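You operate a simulated robot arm through the tools that you are given. There is no shell and no other tool.

The job below is to be done with a simulated two-armed robot. You get a single attempt, and the scene is never put back.

Task
Fit the missing end block and mill the medium pat into the bowl.
Fine: the pat lies by the mill; shut the guard and seat the hopper; nothing may run out beside the bowl; leave the black knob on wide, the white block in its slot and the small pats where they are.

Only the result counts: the job must be done as asked and must still hold three seconds after the hand-in. Knocking over, shifting, dropping, spilling or breaking anything else fails it.

Robot
Two 7-joint arms with two-finger parallel grippers on one trunk that stands fixed in place. Base frame: the origin is at the foot of the trunk, x ahead of it, y to its left, z up. Readings come in mm, rad, newtons and seconds.
The left shoulder is at [71, 156, 1330], the right one opposite. Payload 3.91 kg a hand.
Tool frame (each hand has its own): the origin (TCP) lies between the finger pads and is the grasp point; the fingertips stand 30 mm ahead of it; z points along the fingers, y is the line along which they close. Largest opening 110 mm; finger width 20, thickness 10; the body of the gripper, 48 by 112 mm, starts 55 mm behind the TCP.
Orientation is that of the tool frame in the base frame, as a unit quaternion [w, x, y, z]. With the fingers straight down and closing along the base's y, the tool's x points along the base's -x, its y along +y and its z along -z.

Tools
- The arms move only by the tool play_rows. It takes "left_plan", "right_plan" or both (then of equal length, played together; a hand with none holds still); each is a list of rows, each a list of 7 numbers: the turn, a rotation vector about the tool's x, y, z in rad, then the shift along the tool's x, y, z in m, then the finger opening in m, from 0 to 0.11. In form: [[wx, wy, wz, tx, ty, tz, hand], ...]. A call has 1 to 20 rows; each row is the pose to reach, as a shift and turn from the pose commanded when the call began, along the tool's axes at that moment. A row lasts 0.2 s, in which the tool goes at most 50 mm and 0.15 rad; a call with a longer step from one row to the next is refused whole, and so is a gripper value outside its range. A pose out of reach is approached as far as the arm can. The call stops where the force on the tool passes 90 N (or 10 N more than at its start, if that is more) or the arm is blocked; 0.2 s more then pass. The fingers move at their own pace (about 108 mm/s each) and stop on an object; they squeeze with about 37 N. The grip force told is the motor's: it shows also when the fingers shut on nothing. Time passes only in rows, and 0.2 s behind the last, so rows that repeat a pose let the fingers close. The reply holds the time, the measured pose of the TCP, the force on the tool along the base axes, the opening and the grip force, in the units named above and with some noise, with the torque about the TCP (base axes, N m) and any sound that the robot's microphone picked up, and new pictures: "show" is both (left out), scene, wrist or none (wrist: the cameras of the hands that moved).
- Cameras (640 x 400 px; columns grow to the right, rows downward): "scene" is now at [139.8, 27.2, 1566.2]; the picture's right is [0.29, -0.96, 0.00], its down [-0.48, -0.15, -0.87] and it looks along [0.83, 0.26, -0.50] (base axes); focal length 234 px, centre (320, 200). "left" rides on the left gripper at [72, -17, -103] in its tool frame; the picture's right is [0.23, 0.97, 0.00], its down [-0.76, 0.18, -0.62] and it looks along [-0.61, 0.14, 0.78] (tool axes); focal length 222 px, centre (320, 200). "right" rides on the right gripper at [72, 17, -103] in its tool frame; the picture's right is [-0.23, 0.97, 0.00], its down [-0.76, -0.18, -0.62] and it looks along [-0.61, -0.14, 0.78] (tool axes); focal length 222 px, centre (320, 200). There is no depth. A picture from a camera that has moved, and an enlarged one, comes with that camera's place and axes in the base frame and with its lens.
- lift_body(by): slides the trunk up (or, below 0, down) by that many mm; the arms and the scene camera ride with it, the base frame stays. It gives what a move gives, with no picture.
- pan_tilt(pan, tilt): turns the head with the scene camera to pan (to the left, within 1.501 rad either way) and tilt (down, from -0.506 to 1.204), counted from straight ahead of the robot. It gives what a move gives, and a new picture of the scene camera.
- zoom(camera, box): a new picture of the part [left, top, right, bottom] of that camera's present view, enlarged. It takes no simulated time.
- close_job(): hands the job in; it is judged then, once.

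Places have to be worked out from the pictures, the camera data and where the tool is seen. Open the grippers and draw the arms clear of the work before you hand the job in, unless the task says otherwise.

The tools are called after ">>>" as name(argument=value, ...) on one line, values as JSON. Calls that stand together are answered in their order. play_rows: Moves the arms, as the interface text tells. Its arguments: {"type":"object","properties":{"left_plan":{"type":"array"},"right_plan":{"type":"array"},"show":{"type":"string","enum":["both","scene","wrist","none"]}},"required":[]} The other tools are called the same way: lift_body (by) slides the trunk up or down; pan_tilt (pan, tilt) turns the head that bears the scene camera; zoom (camera, box) takes an enlarged picture of a part of a camera's view; close_job () hands the job in.

At the start:

```text
time: 0.0
left_tool_pos: [655.6, 648.9, 1521.5]
left_tool_rot: [0.001, -0.001, 1.0, 0.0]
left_ft_force: [0.1, 1.0, 0.2]
left_torque: [-0.03, -0.02, 0.0]
left_gripper_width: 110.2
left_finger_force: 0.0
right_tool_pos: [541.4, -5.2, 1436.1]
right_tool_rot: [0.0, 0.001, 1.0, 0.0]
right_ft_force: [0.3, -0.1, -0.2]
right_torque: [-0.02, -0.02, -0.03]
right_gripper_width: 110.0
right_finger_force: 0.1
trunk travel left (down, up): [-775.0, 165.0]
head pan, tilt: [0.3, 0.52]
```

scene: 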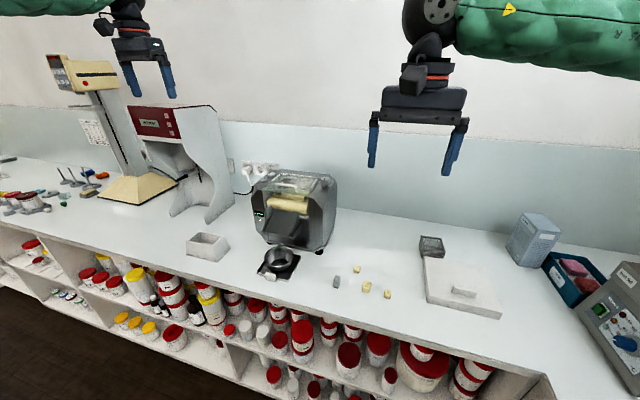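
right: 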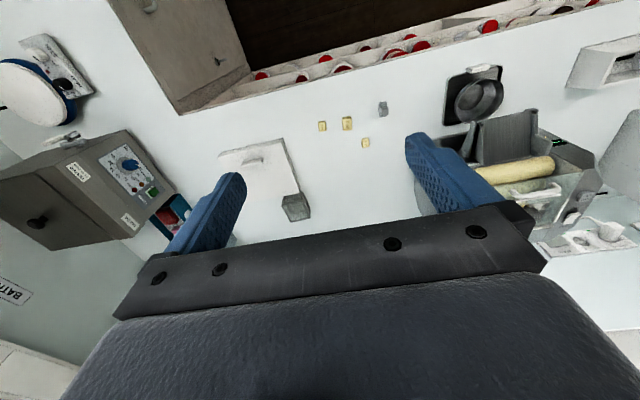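
left: 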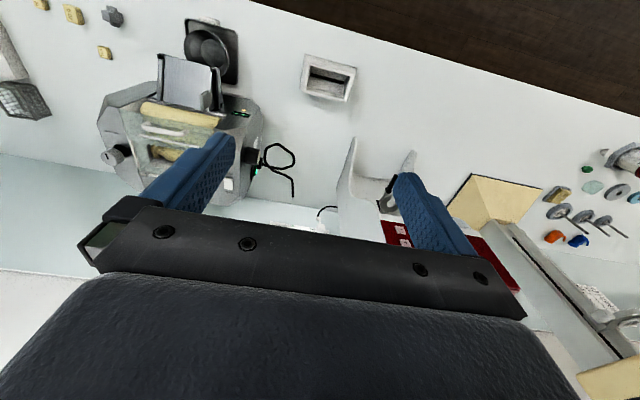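

The scene shows a roll mill with a black bowl in front, a grey block and three yellow pats to its right. I will zoom in on the mill and the area around it first.

>>> zoom(camera="scene", box=[230, 150, 350, 290])

>>> zoom(camera="scene", box=[310, 220, 520, 330])

>>> zoom(camera="right", box=[420, 50, 640, 260])

>>> zoom(camera="left", box=[80, 10, 310, 210])

>>> zoom(camera="right", box=[200, 80, 420, 230])

```text
2.86 times, centred on (290, 220) of scene
camera zoom: at [139.8, 27.2, 1566.2], right [0.29, -0.96, 0.0], down [-0.48, -0.15, -0.87], along [0.83, 0.26, -0.5], focal length 668 px, centre (406, 143)
```

zoom: 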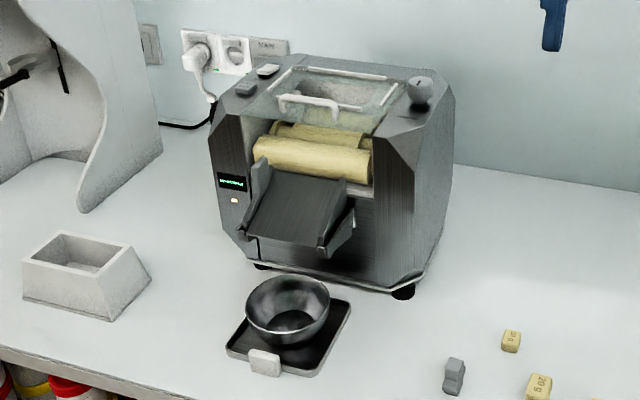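

```text
3.05 times, centred on (415, 275) of scene
camera zoom: at [139.8, 27.2, 1566.2], right [0.29, -0.96, 0.0], down [-0.48, -0.15, -0.87], along [0.83, 0.26, -0.5], focal length 712 px, centre (30, -29)
```

zoom: 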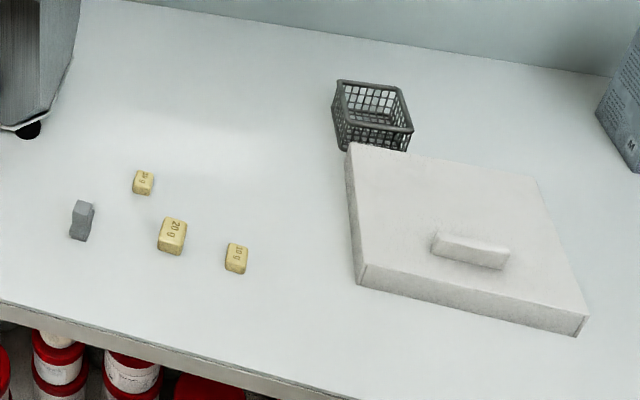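

```text
1.90 times, centred on (530, 155) of right
camera zoom: at [468.9, 11.4, 1541.4], right [0.23, 0.97, 0.0], down [0.76, -0.18, 0.62], along [0.61, -0.14, -0.78], focal length 423 px, centre (-80, 286)
```

zoom: 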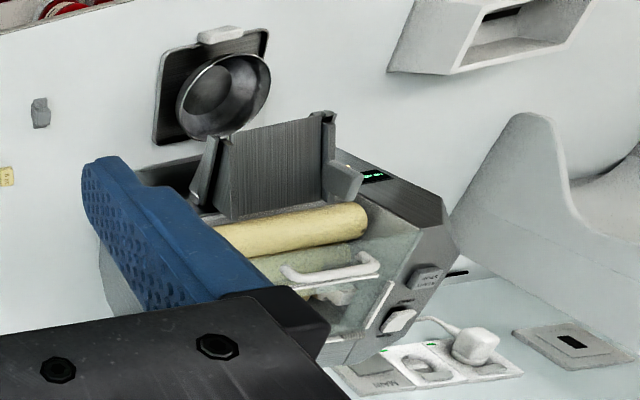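

```text
2.00 times, centred on (195, 110) of left
camera zoom: at [583.6, 631.2, 1623.3], right [-0.23, 0.97, 0.0], down [0.76, 0.18, 0.62], along [0.61, 0.14, -0.78], focal length 444 px, centre (570, 380)
```

zoom: 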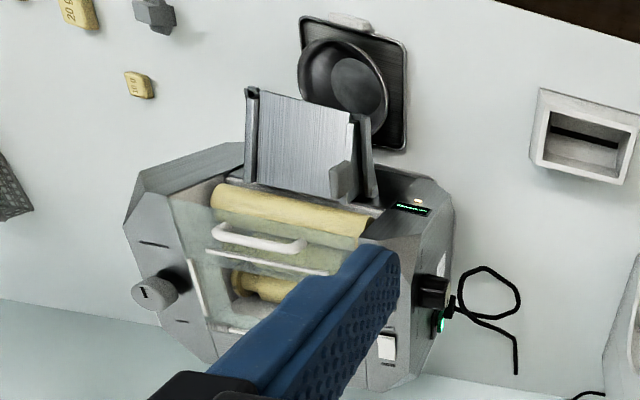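

```text
2.67 times, centred on (310, 155) of right
camera zoom: at [468.9, 11.4, 1541.4], right [0.23, 0.97, 0.0], down [0.76, -0.18, 0.62], along [0.61, -0.14, -0.78], focal length 592 px, centre (347, 320)
```

zoom: 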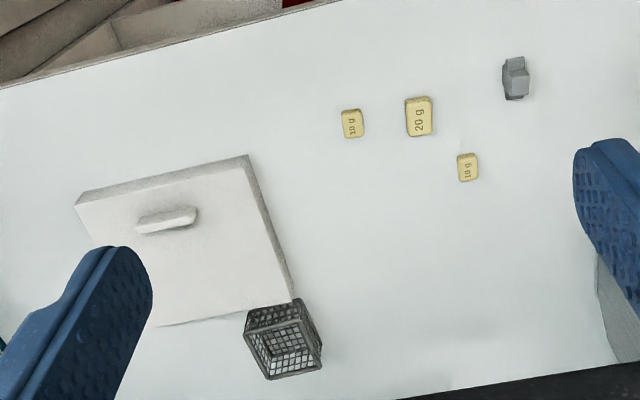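

The 20 g pat triangulates to about (712, 37, 900), the grey block to about (705, 139), the bowl to about (744, 385) and the mill behind it at y≈390. I bring the left wrist camera in front of the mill and turn the head toward it.

>>> play_rows(left_plan=[[0, 0, 0, 0.006, -0.029, 0.03, 0.11], [0, 0, 0, 0.012, -0.058, 0.06, 0.11], [0, 0, 0, 0.018, -0.087, 0.09, 0.11], [0, 0, 0, 0.024, -0.116, 0.12, 0.11], [0, 0, 0, 0.03, -0.145, 0.15, 0.11], [0, 0, 0, 0.036, -0.174, 0.18, 0.11], [0, 0, 0, 0.042, -0.203, 0.21, 0.11], [0, 0, 0, 0.048, -0.232, 0.24, 0.11], [0, 0, 0, 0.055, -0.259, 0.27, 0.11]], show="wrist")

>>> pan_tilt(pan=0.4, tilt=0.65)

```text
time: 2.0
left_tool_pos: [601.1, 390.1, 1250.0]
left_tool_rot: [0.0, 0.0, 1.0, -0.001]
left_ft_force: [-0.7, -0.7, -0.1]
left_torque: [0.02, 0.02, 0.05]
left_gripper_width: 110.2
left_finger_force: 0.0
right_tool_pos: [543.9, -5.0, 1435.7]
right_tool_rot: [-0.001, 0.0, 1.0, 0.0]
right_ft_force: [0.8, -0.2, -0.4]
right_torque: [-0.01, 0.04, 0.0]
right_gripper_width: 110.0
right_finger_force: 0.0
trunk travel left (down, up): [-775.0, 165.0]
head pan, tilt: [0.3, 0.52]
camera left: at [528.7, 372.4, 1353.7], right [-0.23, 0.97, 0.0], down [0.76, 0.18, 0.62], along [0.61, 0.14, -0.78], focal length 222 px, centre (320, 200)
```

left: 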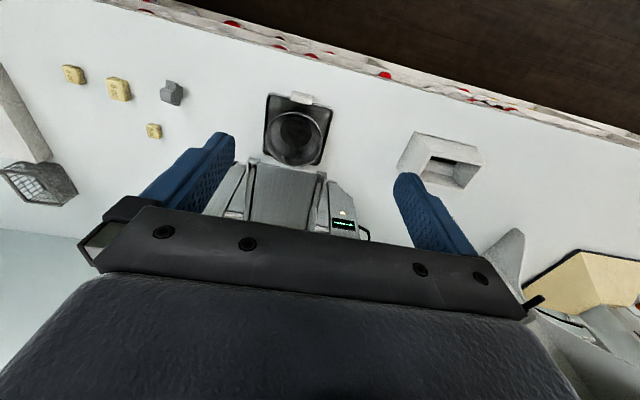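

```text
time: 2.7
left_tool_pos: [599.9, 390.5, 1252.3]
left_tool_rot: [0.0, 0.0, 1.0, 0.0]
left_ft_force: [-0.5, -0.2, -0.6]
left_torque: [0.0, -0.01, 0.01]
left_gripper_width: 110.1
left_finger_force: 0.1
right_tool_pos: [542.6, -5.9, 1436.6]
right_tool_rot: [0.0, 0.001, 1.0, 0.0]
right_ft_force: [0.2, -0.7, 0.4]
right_torque: [0.0, 0.01, 0.01]
right_gripper_width: 110.1
right_finger_force: 0.0
trunk travel left (down, up): [-775.0, 165.0]
head pan, tilt: [0.4, 0.649]
camera scene: at [133.2, 34.2, 1554.9], right [0.39, -0.92, 0.0], down [-0.56, -0.23, -0.8], along [0.73, 0.31, -0.6], focal length 234 px, centre (320, 200)
```

scene: 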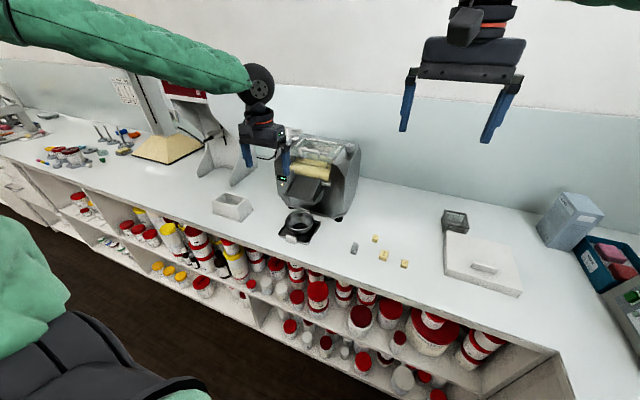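

The wrist camera best sees what lies below and nearer than the hand, so I move the left hand further over the mill from above.

>>> play_rows(left_plan=[[0, 0, 0, -0.04, 0, -0.02, 0.11], [0, 0, 0, -0.08, 0, -0.04, 0.11], [0, 0, 0, -0.12, 0, -0.06, 0.11], [0, 0, 0, -0.16, 0, -0.08, 0.11], [0, 0, 0, -0.2, 0, -0.09, 0.11], [0, 0, 0, -0.24, 0, -0.09, 0.11]], show="wrist")

```text
time: 4.1
left_tool_pos: [842.4, 389.9, 1340.8]
left_tool_rot: [0.0, 0.0, 1.0, -0.001]
left_ft_force: [0.0, 0.0, 0.3]
left_torque: [0.03, 0.05, -0.01]
left_gripper_width: 110.0
left_finger_force: 0.1
right_tool_pos: [545.0, -6.3, 1435.2]
right_tool_rot: [-0.001, 0.0, 1.0, 0.001]
right_ft_force: [1.1, -0.1, 0.5]
right_torque: [0.0, -0.01, 0.01]
right_gripper_width: 109.7
right_finger_force: 0.1
trunk travel left (down, up): [-775.0, 165.0]
head pan, tilt: [0.4, 0.649]
camera left: at [771.0, 373.5, 1443.0], right [-0.23, 0.97, 0.0], down [0.76, 0.18, 0.62], along [0.61, 0.14, -0.78], focal length 222 px, centre (320, 200)
```

left: 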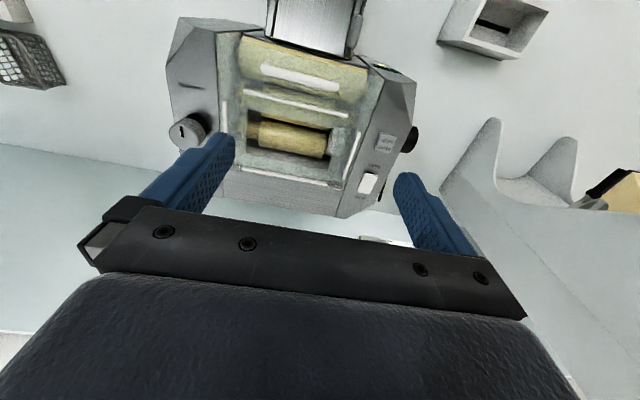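

>>> zoom(camera="left", box=[150, 0, 440, 220])

>>> zoom(camera="scene", box=[260, 120, 380, 240])

```text
1.82 times, centred on (295, 110) of left
camera zoom: at [771.0, 373.5, 1443.0], right [-0.23, 0.97, 0.0], down [0.76, 0.18, 0.62], along [0.61, 0.14, -0.78], focal length 404 px, centre (366, 364)
```

zoom: 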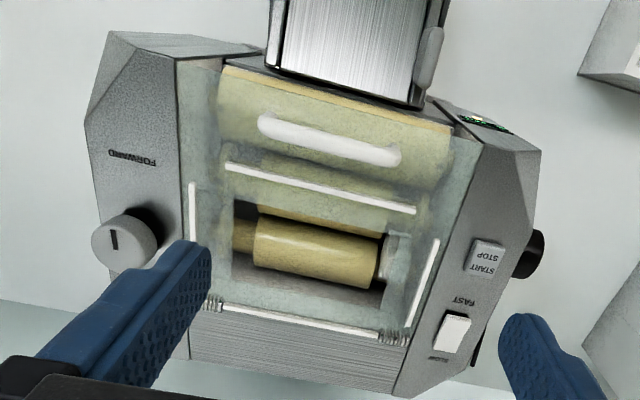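

```text
3.33 times, centred on (320, 180) of scene
camera zoom: at [135.6, 33.8, 1554.6], right [0.39, -0.92, 0.0], down [-0.56, -0.24, -0.8], along [0.73, 0.31, -0.61], focal length 779 px, centre (320, 267)
```

zoom: 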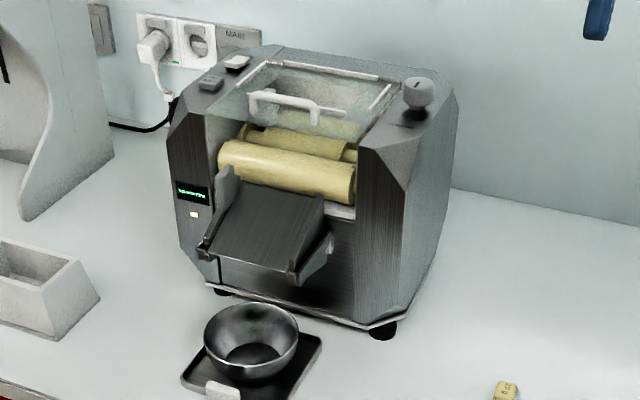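

The mill shows START/STOP, FAST/SLOW, a FORWARD knob, a black side knob and a see-through guard with a handle. I back off and tilt the left hand so its camera looks at the mill from the front.

>>> play_rows(left_plan=[[0, -0.08, 0, 0.04, 0, 0.0, 0.11], [0, -0.16, 0, 0.08, 0, 0.0, 0.11], [0, -0.24, 0, 0.12, 0, 0.01, 0.11], [0, -0.32, 0, 0.16, 0, 0.02, 0.11], [0, -0.4, 0, 0.2, 0, 0.03, 0.11], [0, -0.48, 0, 0.24, 0, 0.04, 0.11]], show="wrist")

>>> zoom(camera="left", box=[200, 0, 440, 210])

```text
time: 5.5
left_tool_pos: [598.1, 390.3, 1301.5]
left_tool_rot: [0.239, 0.0, 0.971, -0.001]
left_ft_force: [0.4, -0.1, 0.0]
left_torque: [0.01, -0.03, 0.01]
left_gripper_width: 109.9
left_finger_force: 0.0
right_tool_pos: [540.5, -5.2, 1438.2]
right_tool_rot: [0.0, 0.001, 1.0, -0.001]
right_ft_force: [0.6, -0.5, -0.2]
right_torque: [-0.04, -0.02, -0.02]
right_gripper_width: 109.9
right_finger_force: 0.1
trunk travel left (down, up): [-775.0, 165.0]
head pan, tilt: [0.4, 0.649]
camera left: at [486.8, 373.7, 1358.2], right [-0.2, 0.97, -0.11], down [0.39, 0.18, 0.9], along [0.9, 0.14, -0.41], focal length 222 px, centre (320, 200)
```

left: 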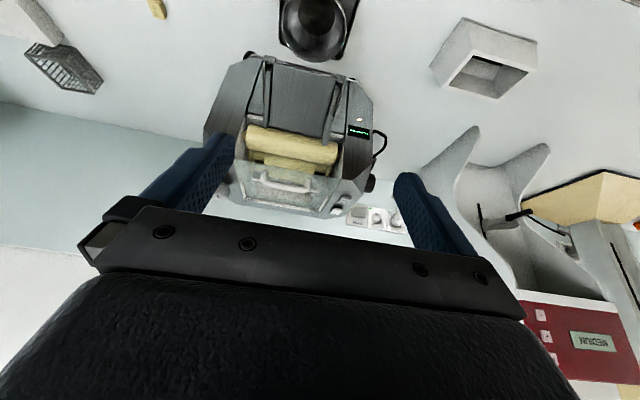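

```text
1.90 times, centred on (320, 105) of left
camera zoom: at [486.8, 373.7, 1358.2], right [-0.2, 0.97, -0.11], down [0.39, 0.18, 0.9], along [0.9, 0.14, -0.41], focal length 423 px, centre (320, 381)
```

zoom: 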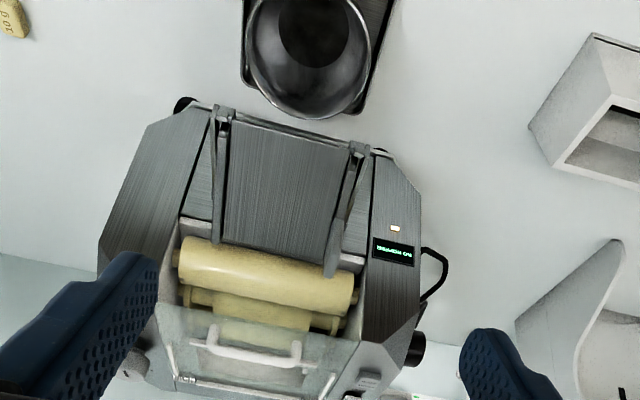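

The guard's front edge looks raised, leaving the rolls exposed from the front. I zoom on the display and details from both cameras.

>>> zoom(camera="scene", box=[280, 170, 300, 185])

>>> zoom(camera="left", box=[225, 115, 385, 220])

>>> zoom(camera="scene", box=[275, 120, 365, 200])

>>> zoom(camera="left", box=[420, 10, 550, 110])

```text
16.00 times, centred on (290, 178) of scene
camera zoom: at [131.2, 35.4, 1555.1], right [0.39, -0.92, 0.0], down [-0.56, -0.24, -0.8], along [0.73, 0.31, -0.6], focal length 3738 px, centre (800, 560)
```

zoom: 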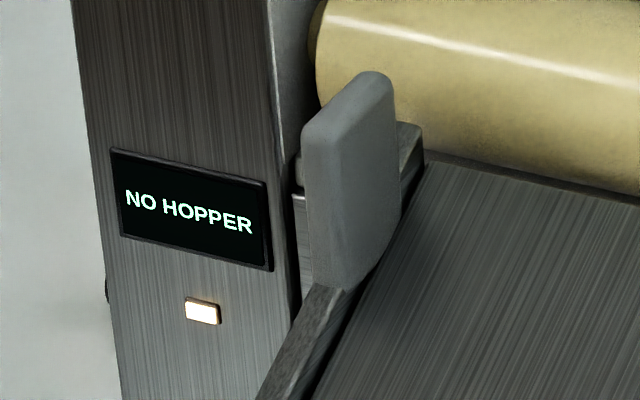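

```text
3.81 times, centred on (305, 168) of left
camera zoom: at [486.8, 373.7, 1358.2], right [-0.2, 0.97, -0.11], down [0.39, 0.18, 0.9], along [0.9, 0.14, -0.41], focal length 846 px, centre (377, 324)
```

zoom: 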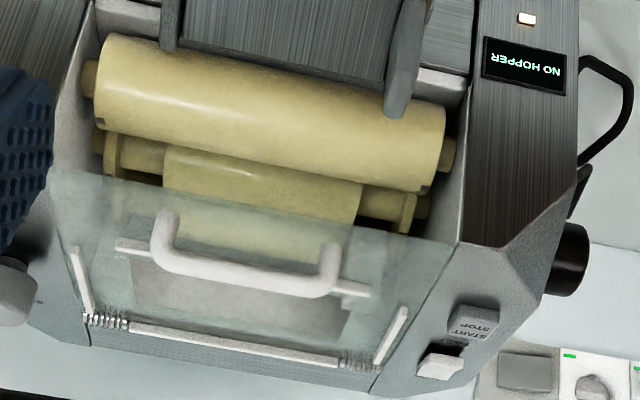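

```text
5.00 times, centred on (320, 160) of scene
camera zoom: at [131.2, 35.4, 1555.1], right [0.39, -0.92, 0.0], down [-0.56, -0.24, -0.8], along [0.73, 0.31, -0.6], focal length 1168 px, centre (320, 400)
```

zoom: 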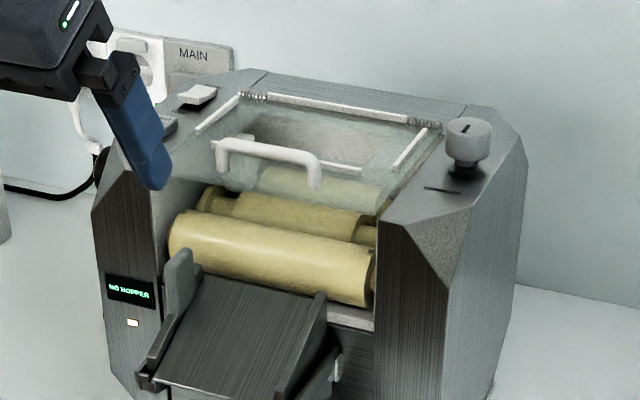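

```text
4.00 times, centred on (485, 60) of left
camera zoom: at [486.8, 373.7, 1358.2], right [-0.2, 0.97, -0.11], down [0.39, 0.18, 0.9], along [0.9, 0.14, -0.41], focal length 888 px, centre (-340, 760)
```

zoom: 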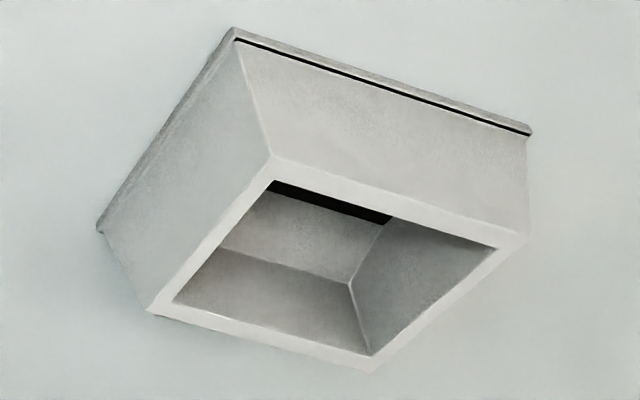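

The display reads NO HOPPER, and a grey end block stands at the left side of the chute by the front roll while the right one is missing. I zoom on that side, the chute and the grey block on the table.

>>> zoom(camera="scene", box=[320, 170, 350, 192])

>>> zoom(camera="scene", box=[345, 235, 375, 260])

>>> zoom(camera="scene", box=[295, 165, 345, 210])

>>> zoom(camera="scene", box=[205, 185, 260, 225])

>>> zoom(camera="scene", box=[265, 195, 330, 250])

>>> zoom(camera="left", box=[225, 45, 385, 150])

```text
16.00 times, centred on (335, 181) of scene
camera zoom: at [131.2, 35.4, 1555.1], right [0.39, -0.92, 0.0], down [-0.56, -0.24, -0.8], along [0.73, 0.31, -0.6], focal length 3738 px, centre (80, 504)
```

zoom: 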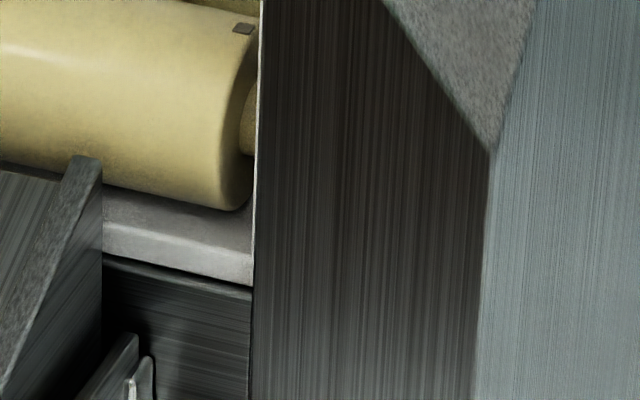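

```text
16.00 times, centred on (360, 248) of scene
camera zoom: at [131.2, 35.4, 1555.1], right [0.39, -0.92, 0.0], down [-0.56, -0.24, -0.8], along [0.73, 0.31, -0.6], focal length 3738 px, centre (-320, -560)
```

zoom: 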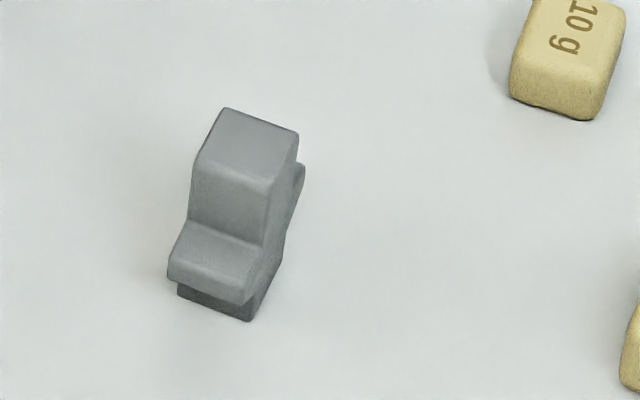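

```text
8.89 times, centred on (320, 188) of scene
camera zoom: at [131.2, 35.4, 1555.1], right [0.39, -0.92, 0.0], down [-0.56, -0.24, -0.8], along [0.73, 0.31, -0.6], focal length 2077 px, centre (320, 311)
```

zoom: 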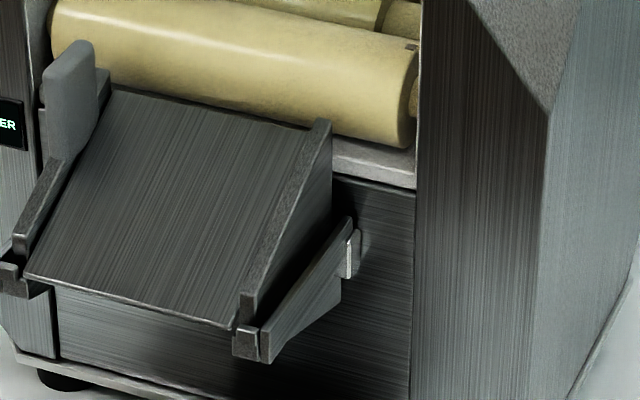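

```text
10.00 times, centred on (232, 205) of scene
camera zoom: at [131.2, 35.4, 1555.1], right [0.39, -0.92, 0.0], down [-0.56, -0.24, -0.8], along [0.73, 0.31, -0.6], focal length 2336 px, centre (1195, 150)
```

zoom: 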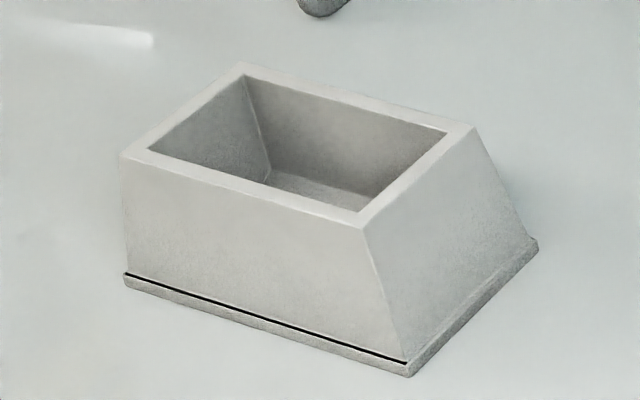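

```text
7.27 times, centred on (298, 222) of scene
camera zoom: at [131.2, 35.4, 1555.1], right [0.39, -0.92, 0.0], down [-0.56, -0.24, -0.8], along [0.73, 0.31, -0.6], focal length 1699 px, centre (484, 36)
```

zoom: 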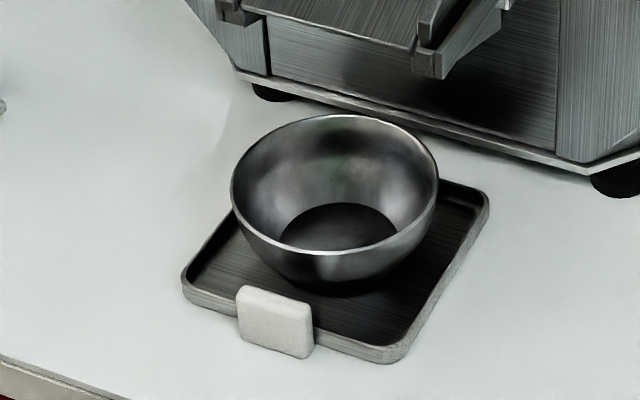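

```text
3.81 times, centred on (305, 98) of left
camera zoom: at [486.8, 373.7, 1358.2], right [-0.2, 0.97, -0.11], down [0.39, 0.18, 0.9], along [0.9, 0.14, -0.41], focal length 846 px, centre (377, 590)
```

zoom: 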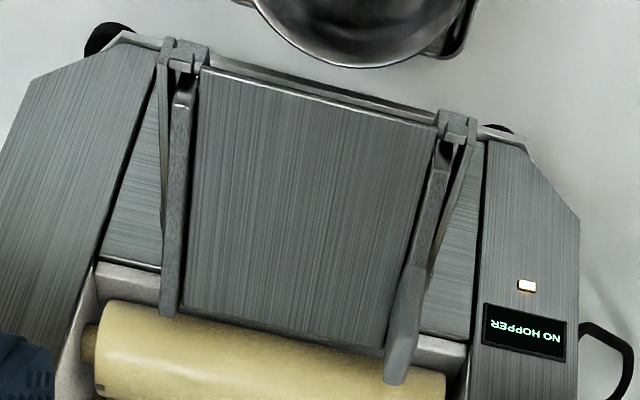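

I need a side view of the guard, the roll ends and the block slots. I bring the right hand round so its camera looks at the mill from its right side.

>>> play_rows(right_plan=[[-0.0521, -0.0521, -0.1233, -0.0283, 0.0104, 0.0088, 0.11], [-0.1042, -0.1042, -0.2466, -0.0565, 0.0208, 0.0177, 0.11], [-0.1564, -0.1564, -0.3699, -0.0848, 0.0313, 0.0265, 0.11], [-0.2085, -0.2085, -0.4932, -0.113, 0.0417, 0.0353, 0.11], [-0.2606, -0.2606, -0.6165, -0.1413, 0.0521, 0.0442, 0.11], [-0.3127, -0.3127, -0.7398, -0.1695, 0.0625, 0.053, 0.11], [-0.3648, -0.3648, -0.863, -0.1978, 0.0729, 0.0618, 0.11], [-0.4169, -0.4169, -0.9863, -0.226, 0.0833, 0.0707, 0.11], [-0.4691, -0.4691, -1.1096, -0.2543, 0.0938, 0.0795, 0.11], [-0.5212, -0.5212, -1.2329, -0.2825, 0.1042, 0.0883, 0.11], [-0.5733, -0.5733, -1.3562, -0.3108, 0.1146, 0.0972, 0.11], [-0.6254, -0.6254, -1.4795, -0.339, 0.125, 0.106, 0.11]])

>>> zoom(camera="right", box=[200, 0, 440, 210])

```text
time: 8.1
left_tool_pos: [603.3, 388.3, 1299.8]
left_tool_rot: [0.237, 0.001, 0.972, -0.001]
left_ft_force: [0.8, -0.7, 0.2]
left_torque: [0.0, 0.01, 0.03]
left_gripper_width: 109.9
left_finger_force: 0.0
right_tool_pos: [751.7, 97.9, 1360.5]
right_tool_rot: [0.225, -0.511, 0.783, 0.274]
right_ft_force: [0.4, 0.5, -0.2]
right_torque: [0.05, 0.05, 0.02]
right_gripper_width: 110.3
right_finger_force: 0.0
right hand out of reach, approached as far as the arm can: row 9, 10, 11, 12
trunk travel left (down, up): [-775.0, 165.0]
head pan, tilt: [0.4, 0.649]
camera scene: at [135.8, 32.9, 1554.9], right [0.39, -0.92, 0.0], down [-0.56, -0.23, -0.8], along [0.73, 0.31, -0.61], focal length 234 px, centre (320, 200)
camera right: at [700.1, -14.4, 1396.8], right [-0.81, 0.47, 0.34], down [0.41, 0.05, 0.91], along [0.41, 0.88, -0.23], focal length 222 px, centre (320, 200)
```

scene: 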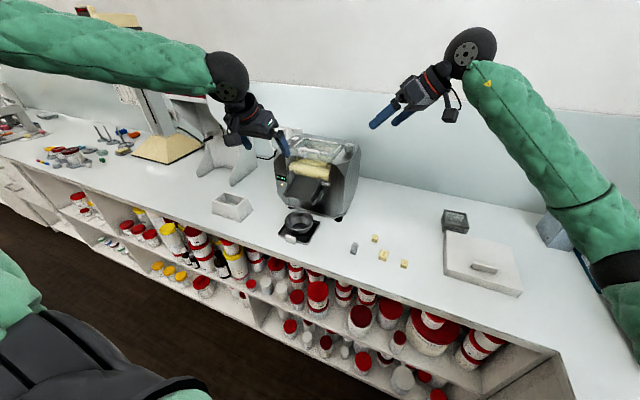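
right: 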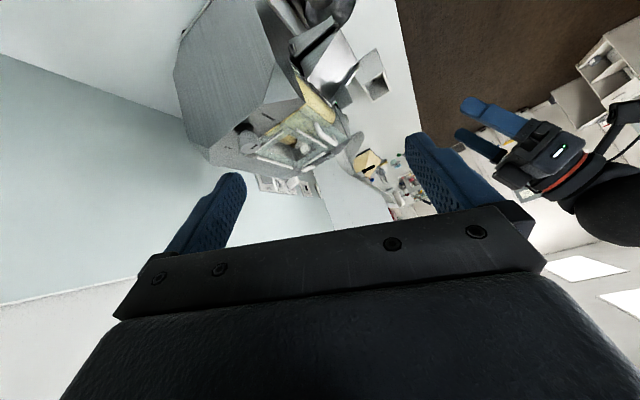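

```text
1.90 times, centred on (320, 105) of right
camera zoom: at [700.1, -14.4, 1396.8], right [-0.81, 0.47, 0.34], down [0.41, 0.05, 0.91], along [0.41, 0.88, -0.23], focal length 423 px, centre (320, 381)
```

zoom: 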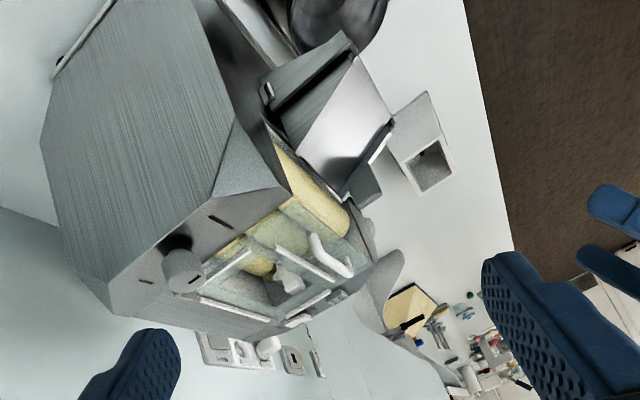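

This view shows the guard frame, handle and the white block inside; I zoom in further on them.

>>> zoom(camera="right", box=[265, 75, 365, 185])

>>> zoom(camera="right", box=[285, 0, 365, 80])

```text
3.64 times, centred on (315, 130) of right
camera zoom: at [700.1, -14.4, 1396.8], right [-0.81, 0.47, 0.34], down [0.41, 0.05, 0.91], along [0.41, 0.88, -0.23], focal length 808 px, centre (338, 454)
```

zoom: 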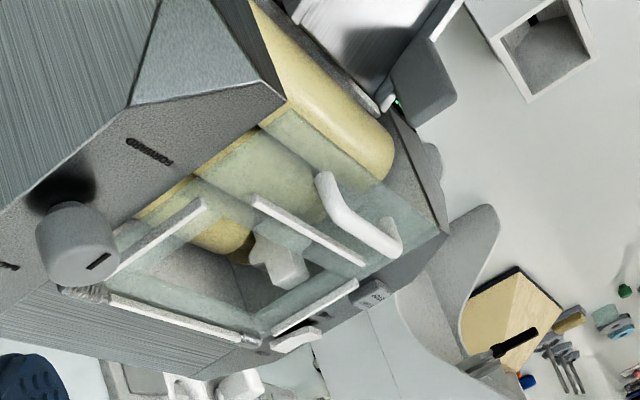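

```text
5.00 times, centred on (325, 40) of right
camera zoom: at [700.1, -14.4, 1396.8], right [-0.81, 0.47, 0.34], down [0.41, 0.05, 0.91], along [0.41, 0.88, -0.23], focal length 1111 px, centre (295, 1000)
```

zoom: 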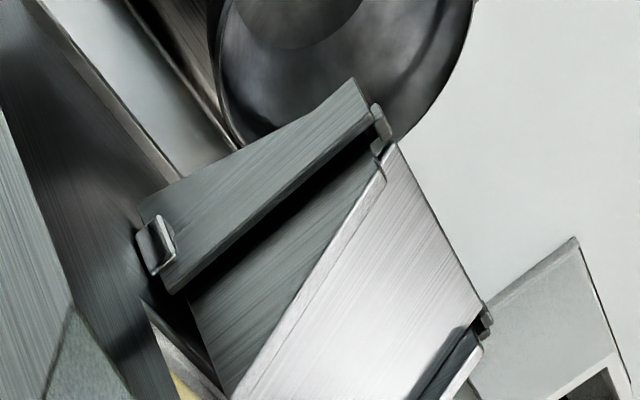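

Inside the framed opening there is a white stepped block at the left end of the nip, so the right-hand end looks to be the one missing its block. I move the left hand above the opening, yawed so its camera looks toward the right end from the left.

>>> play_rows(left_plan=[[0.0342, 0.0342, 0.1398, -0.0234, -0.001, 0.0122, 0.11], [0.0684, 0.0684, 0.2796, -0.0468, -0.002, 0.0243, 0.11], [0.1027, 0.1027, 0.4195, -0.0701, -0.003, 0.0365, 0.11], [0.1369, 0.1369, 0.5593, -0.0935, -0.004, 0.0487, 0.11], [0.1711, 0.1711, 0.6991, -0.1169, -0.005, 0.0609, 0.11], [0.2053, 0.2053, 0.8389, -0.1403, -0.006, 0.073, 0.11], [0.2395, 0.2395, 0.9787, -0.1637, -0.007, 0.0852, 0.11], [0.2737, 0.2737, 1.1185, -0.1871, -0.008, 0.0974, 0.11], [0.308, 0.308, 1.2584, -0.2104, -0.009, 0.1096, 0.11], [0.3422, 0.3422, 1.3982, -0.2338, -0.01, 0.1217, 0.11], [0.3764, 0.3764, 1.538, -0.2572, -0.011, 0.1339, 0.11]])

>>> zoom(camera="left", box=[170, 0, 470, 210])

```text
time: 10.5
left_tool_pos: [891.5, 376.7, 1300.0]
left_tool_rot: [-0.001, 0.708, 0.707, 0.0]
left_ft_force: [0.1, -0.5, -0.3]
left_torque: [0.0, 0.05, 0.0]
left_gripper_width: 110.1
left_finger_force: 0.0
right_tool_pos: [750.7, 98.6, 1359.5]
right_tool_rot: [0.224, -0.512, 0.783, 0.274]
right_ft_force: [-0.4, -0.1, -0.4]
right_torque: [-0.01, 0.04, 0.04]
right_gripper_width: 110.1
right_finger_force: 0.1
trunk travel left (down, up): [-775.0, 165.0]
head pan, tilt: [0.4, 0.649]
camera scene: at [135.2, 33.2, 1554.6], right [0.39, -0.92, 0.0], down [-0.56, -0.23, -0.8], along [0.73, 0.31, -0.61], focal length 234 px, centre (320, 200)
camera left: at [875.9, 449.6, 1402.5], right [0.97, 0.23, 0.0], down [0.18, -0.76, 0.62], along [0.14, -0.61, -0.78], focal length 222 px, centre (320, 200)
```

scene: 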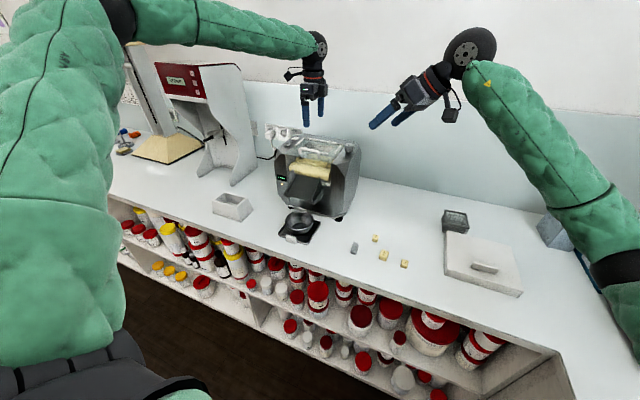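
left: 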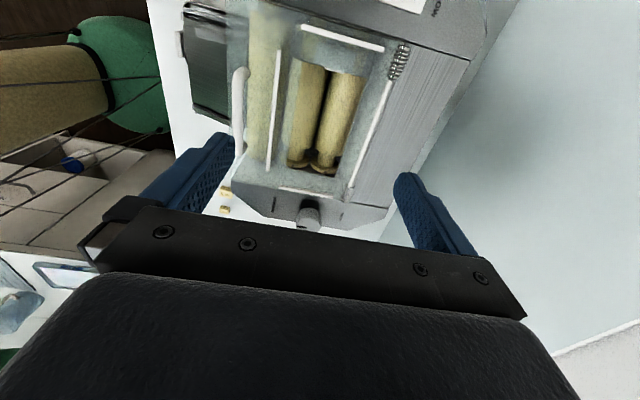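

```text
1.90 times, centred on (320, 105) of left
camera zoom: at [875.9, 449.6, 1402.5], right [0.97, 0.23, 0.0], down [0.18, -0.76, 0.62], along [0.14, -0.61, -0.78], focal length 423 px, centre (320, 381)
```

zoom: 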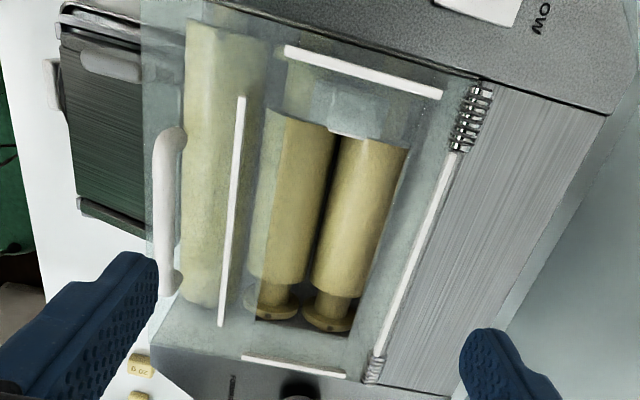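

The two rear rolls show necks/collars at the right end with no block there, while the left end has the white block. I zoom in on both ends.

>>> zoom(camera="left", box=[270, 120, 370, 200])

>>> zoom(camera="left", box=[290, 10, 390, 90])

>>> zoom(camera="left", box=[170, 0, 250, 80])

>>> zoom(camera="scene", box=[275, 125, 365, 200])

```text
5.00 times, centred on (320, 160) of left
camera zoom: at [875.9, 449.6, 1402.5], right [0.97, 0.23, 0.0], down [0.18, -0.76, 0.62], along [0.14, -0.61, -0.78], focal length 1111 px, centre (320, 400)
```

zoom: 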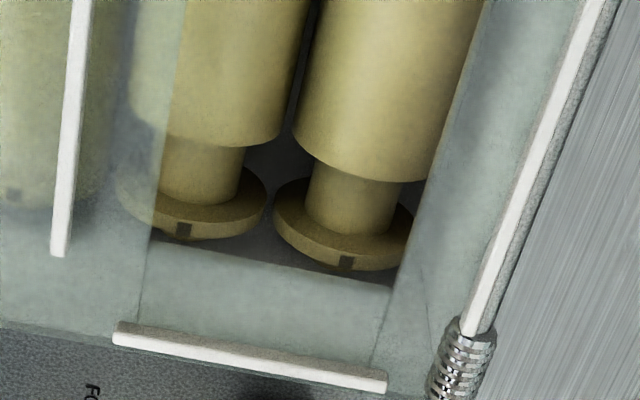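

```text
5.00 times, centred on (340, 50) of left
camera zoom: at [875.9, 449.6, 1402.5], right [0.97, 0.23, 0.0], down [0.18, -0.76, 0.62], along [0.14, -0.61, -0.78], focal length 1111 px, centre (220, 950)
```

zoom: 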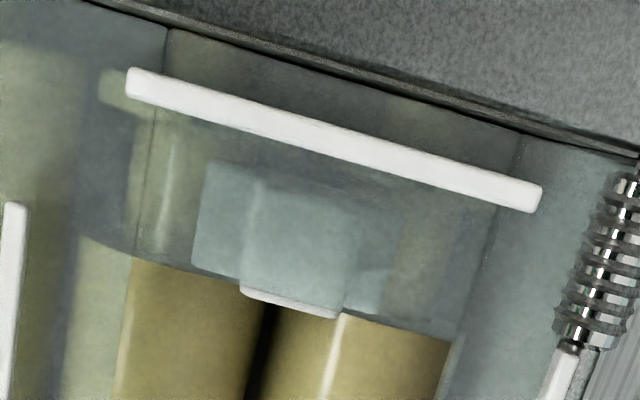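

```text
5.00 times, centred on (210, 40) of left
camera zoom: at [875.9, 449.6, 1402.5], right [0.97, 0.23, 0.0], down [0.18, -0.76, 0.62], along [0.14, -0.61, -0.78], focal length 1111 px, centre (870, 1000)
```

zoom: 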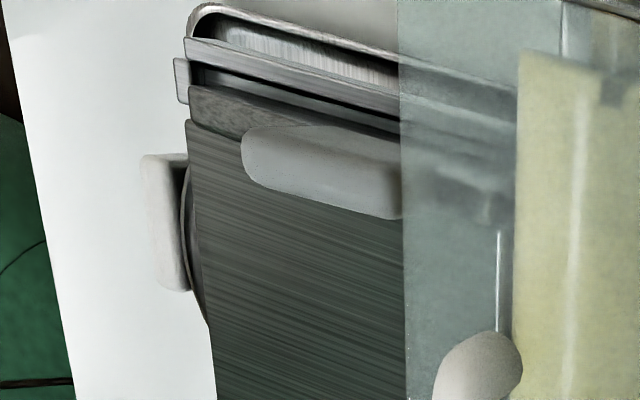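

```text
5.33 times, centred on (320, 162) of scene
camera zoom: at [135.2, 33.2, 1554.6], right [0.39, -0.92, 0.0], down [-0.56, -0.23, -0.8], along [0.73, 0.31, -0.61], focal length 1246 px, centre (320, 400)
```

zoom: 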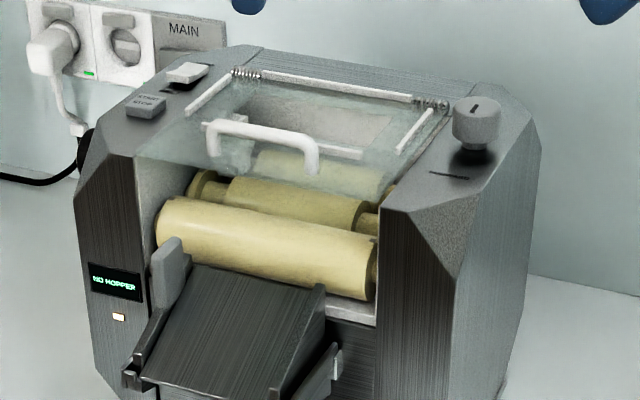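

The right hand stopped short of its requested pose, so I play one zero row to learn which pose counts as commanded; the loose block needs a closer look next.

>>> play_rows(right_plan=[[0, 0, 0, 0, 0, 0, 0.11]], show="none")

```text
time: 10.9
left_tool_pos: [891.0, 376.6, 1300.3]
left_tool_rot: [-0.001, 0.708, 0.706, -0.001]
left_ft_force: [-0.3, 0.3, 0.2]
left_torque: [0.02, 0.01, 0.03]
left_gripper_width: 109.9
left_finger_force: 0.0
right_tool_pos: [749.8, 99.3, 1360.9]
right_tool_rot: [0.224, -0.512, 0.783, 0.273]
right_ft_force: [-0.3, 0.9, 1.1]
right_torque: [-0.03, -0.01, -0.02]
right_gripper_width: 110.1
right_finger_force: 0.0
trunk travel left (down, up): [-775.0, 165.0]
head pan, tilt: [0.4, 0.649]
```

Zero rows keep the reached pose, so I now bring the right hand upright above the loose block for a close view.

>>> play_rows(right_plan=[[0.0592, 0.0486, 0.1103, 0.0179, -0.0042, 0.0253, 0.11], [0.1183, 0.0972, 0.2207, 0.0357, -0.0085, 0.0506, 0.11], [0.1775, 0.1457, 0.331, 0.0536, -0.0127, 0.0759, 0.11], [0.2366, 0.1943, 0.4413, 0.0714, -0.0169, 0.1012, 0.11], [0.2958, 0.2429, 0.5517, 0.0893, -0.0212, 0.1265, 0.11], [0.355, 0.2915, 0.662, 0.1072, -0.0254, 0.1518, 0.11], [0.4141, 0.3401, 0.7723, 0.125, -0.0296, 0.1771, 0.11], [0.4733, 0.3886, 0.8826, 0.1429, -0.0338, 0.2024, 0.11], [0.5324, 0.4372, 0.993, 0.1607, -0.0381, 0.2277, 0.11], [0.5916, 0.4858, 1.1033, 0.1786, -0.0423, 0.253, 0.11]], show="wrist")

>>> zoom(camera="right", box=[280, 50, 360, 130])

```text
time: 13.1
left_tool_pos: [891.3, 378.5, 1300.2]
left_tool_rot: [0.0, 0.707, 0.707, -0.001]
left_ft_force: [0.1, 0.1, 0.1]
left_torque: [-0.01, 0.03, 0.02]
left_gripper_width: 110.0
left_finger_force: 0.1
right_tool_pos: [740.8, 133.8, 1048.6]
right_tool_rot: [0.001, 0.001, 1.0, -0.002]
right_ft_force: [0.9, -0.8, -0.3]
right_torque: [0.03, 0.03, 0.03]
right_gripper_width: 110.1
right_finger_force: 0.0
trunk travel left (down, up): [-775.0, 165.0]
head pan, tilt: [0.4, 0.649]
camera right: at [667.8, 150.0, 1153.2], right [0.23, 0.97, 0.0], down [0.76, -0.17, 0.62], along [0.61, -0.14, -0.78], focal length 222 px, centre (320, 200)
```

right: 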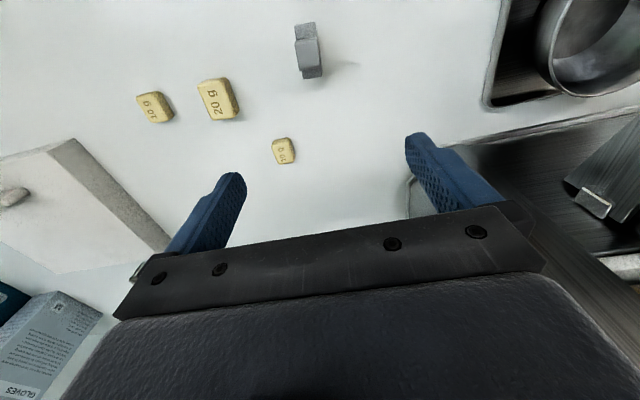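

```text
5.00 times, centred on (320, 90) of right
camera zoom: at [667.8, 150.0, 1153.2], right [0.23, 0.97, 0.0], down [0.76, -0.17, 0.62], along [0.61, -0.14, -0.78], focal length 1111 px, centre (320, 750)
```

zoom: 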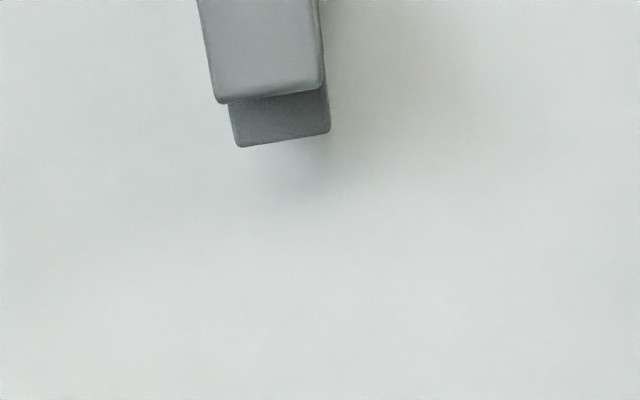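

>>> zoom(camera="right", box=[270, 5, 350, 95])

>>> zoom(camera="scene", box=[345, 235, 365, 258])

>>> zoom(camera="right", box=[120, 60, 310, 180])

>>> zoom(camera="right", box=[480, 0, 640, 260])

```text
4.44 times, centred on (310, 50) of right
camera zoom: at [667.8, 150.0, 1153.2], right [0.23, 0.97, 0.0], down [0.76, -0.17, 0.62], along [0.61, -0.14, -0.78], focal length 987 px, centre (364, 867)
```

zoom: 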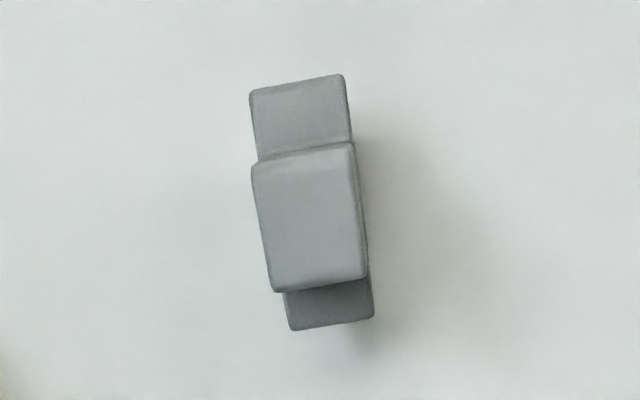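

```text
16.00 times, centred on (355, 246) of scene
camera zoom: at [134.2, 35.0, 1554.8], right [0.39, -0.92, 0.0], down [-0.56, -0.24, -0.8], along [0.73, 0.31, -0.61], focal length 3738 px, centre (-240, -544)
```

zoom: 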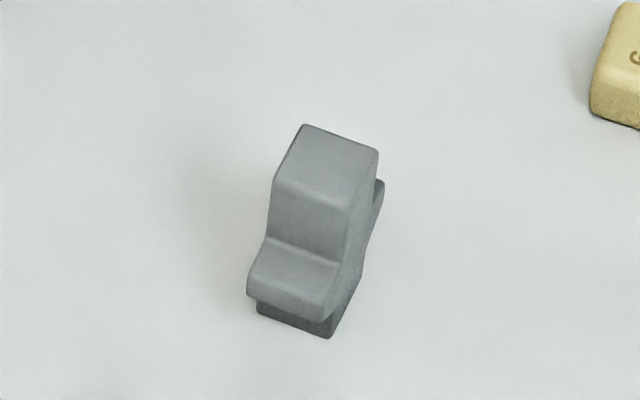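

```text
3.33 times, centred on (215, 120) of right
camera zoom: at [667.8, 150.0, 1153.2], right [0.23, 0.97, 0.0], down [0.76, -0.17, 0.62], along [0.61, -0.14, -0.78], focal length 740 px, centre (670, 467)
```

zoom: 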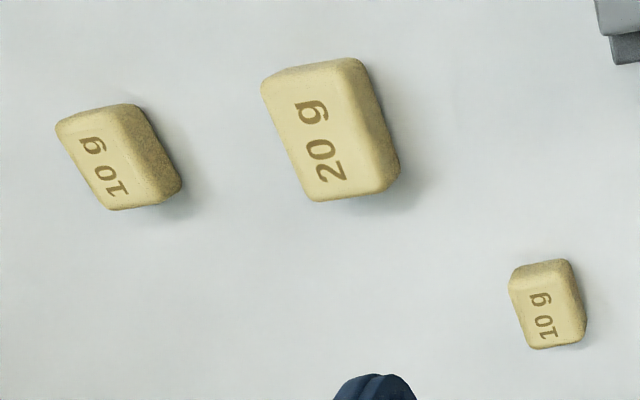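

```text
1.54 times, centred on (560, 130) of right
camera zoom: at [667.8, 150.0, 1153.2], right [0.23, 0.97, 0.0], down [0.76, -0.17, 0.62], along [0.61, -0.14, -0.78], focal length 342 px, centre (-49, 308)
```

zoom: 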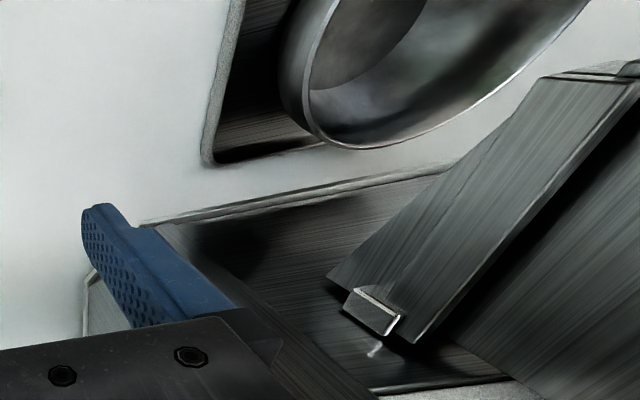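

The loose block has a "+" profile (central column about 20×20 mm, wings along x, tapered foot), matching the white block's shape, so it belongs at the right end of the rear nip. I zoom on the guard's front edge to judge whether it is shut.

>>> zoom(camera="scene", box=[290, 130, 350, 172])

>>> zoom(camera="scene", box=[280, 130, 320, 158])

>>> zoom(camera="scene", box=[325, 130, 365, 158])

>>> zoom(camera="left", box=[225, 150, 385, 235])

```text
9.52 times, centred on (320, 151) of scene
camera zoom: at [134.2, 35.0, 1554.8], right [0.39, -0.92, 0.0], down [-0.56, -0.24, -0.8], along [0.73, 0.31, -0.61], focal length 2225 px, centre (320, 667)
```

zoom: 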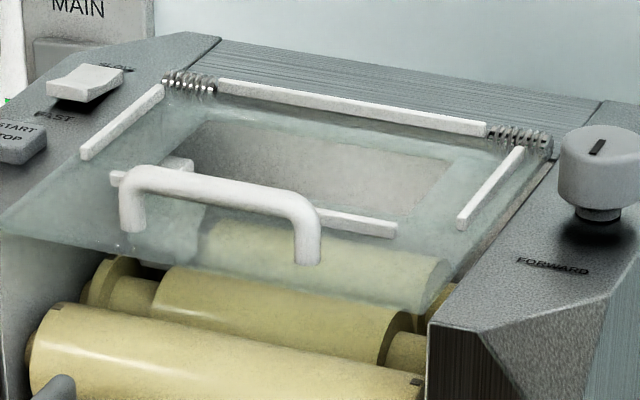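

```text
14.29 times, centred on (300, 144) of scene
camera zoom: at [134.2, 35.0, 1554.8], right [0.39, -0.92, 0.0], down [-0.56, -0.24, -0.8], along [0.73, 0.31, -0.61], focal length 3338 px, centre (606, 1000)
```

zoom: 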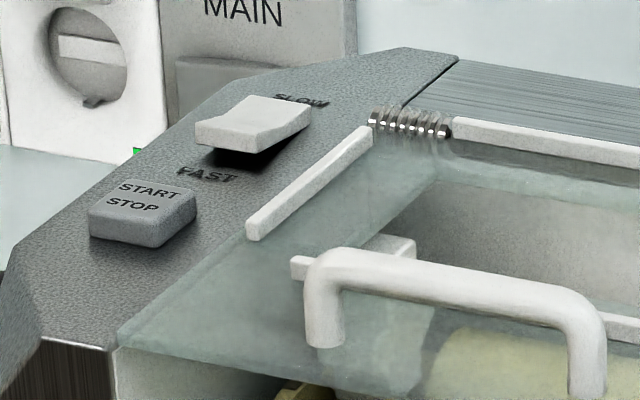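

```text
14.29 times, centred on (345, 144) of scene
camera zoom: at [134.2, 35.0, 1554.8], right [0.39, -0.92, 0.0], down [-0.56, -0.24, -0.8], along [0.73, 0.31, -0.61], focal length 3338 px, centre (-37, 1000)
```

zoom: 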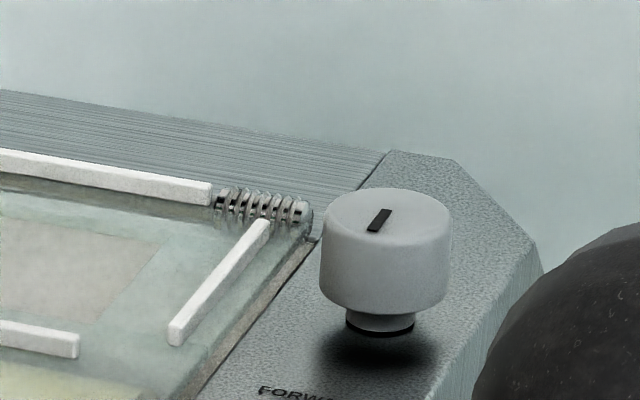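

```text
4.00 times, centred on (305, 192) of left
camera zoom: at [874.9, 450.6, 1402.6], right [0.97, 0.23, 0.0], down [0.18, -0.76, 0.62], along [0.14, -0.61, -0.78], focal length 888 px, centre (380, 230)
```

zoom: 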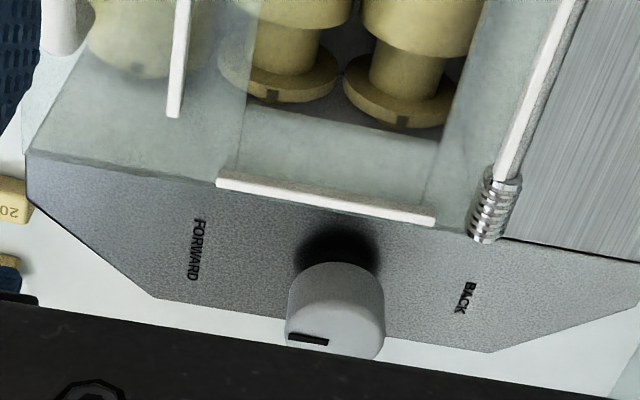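

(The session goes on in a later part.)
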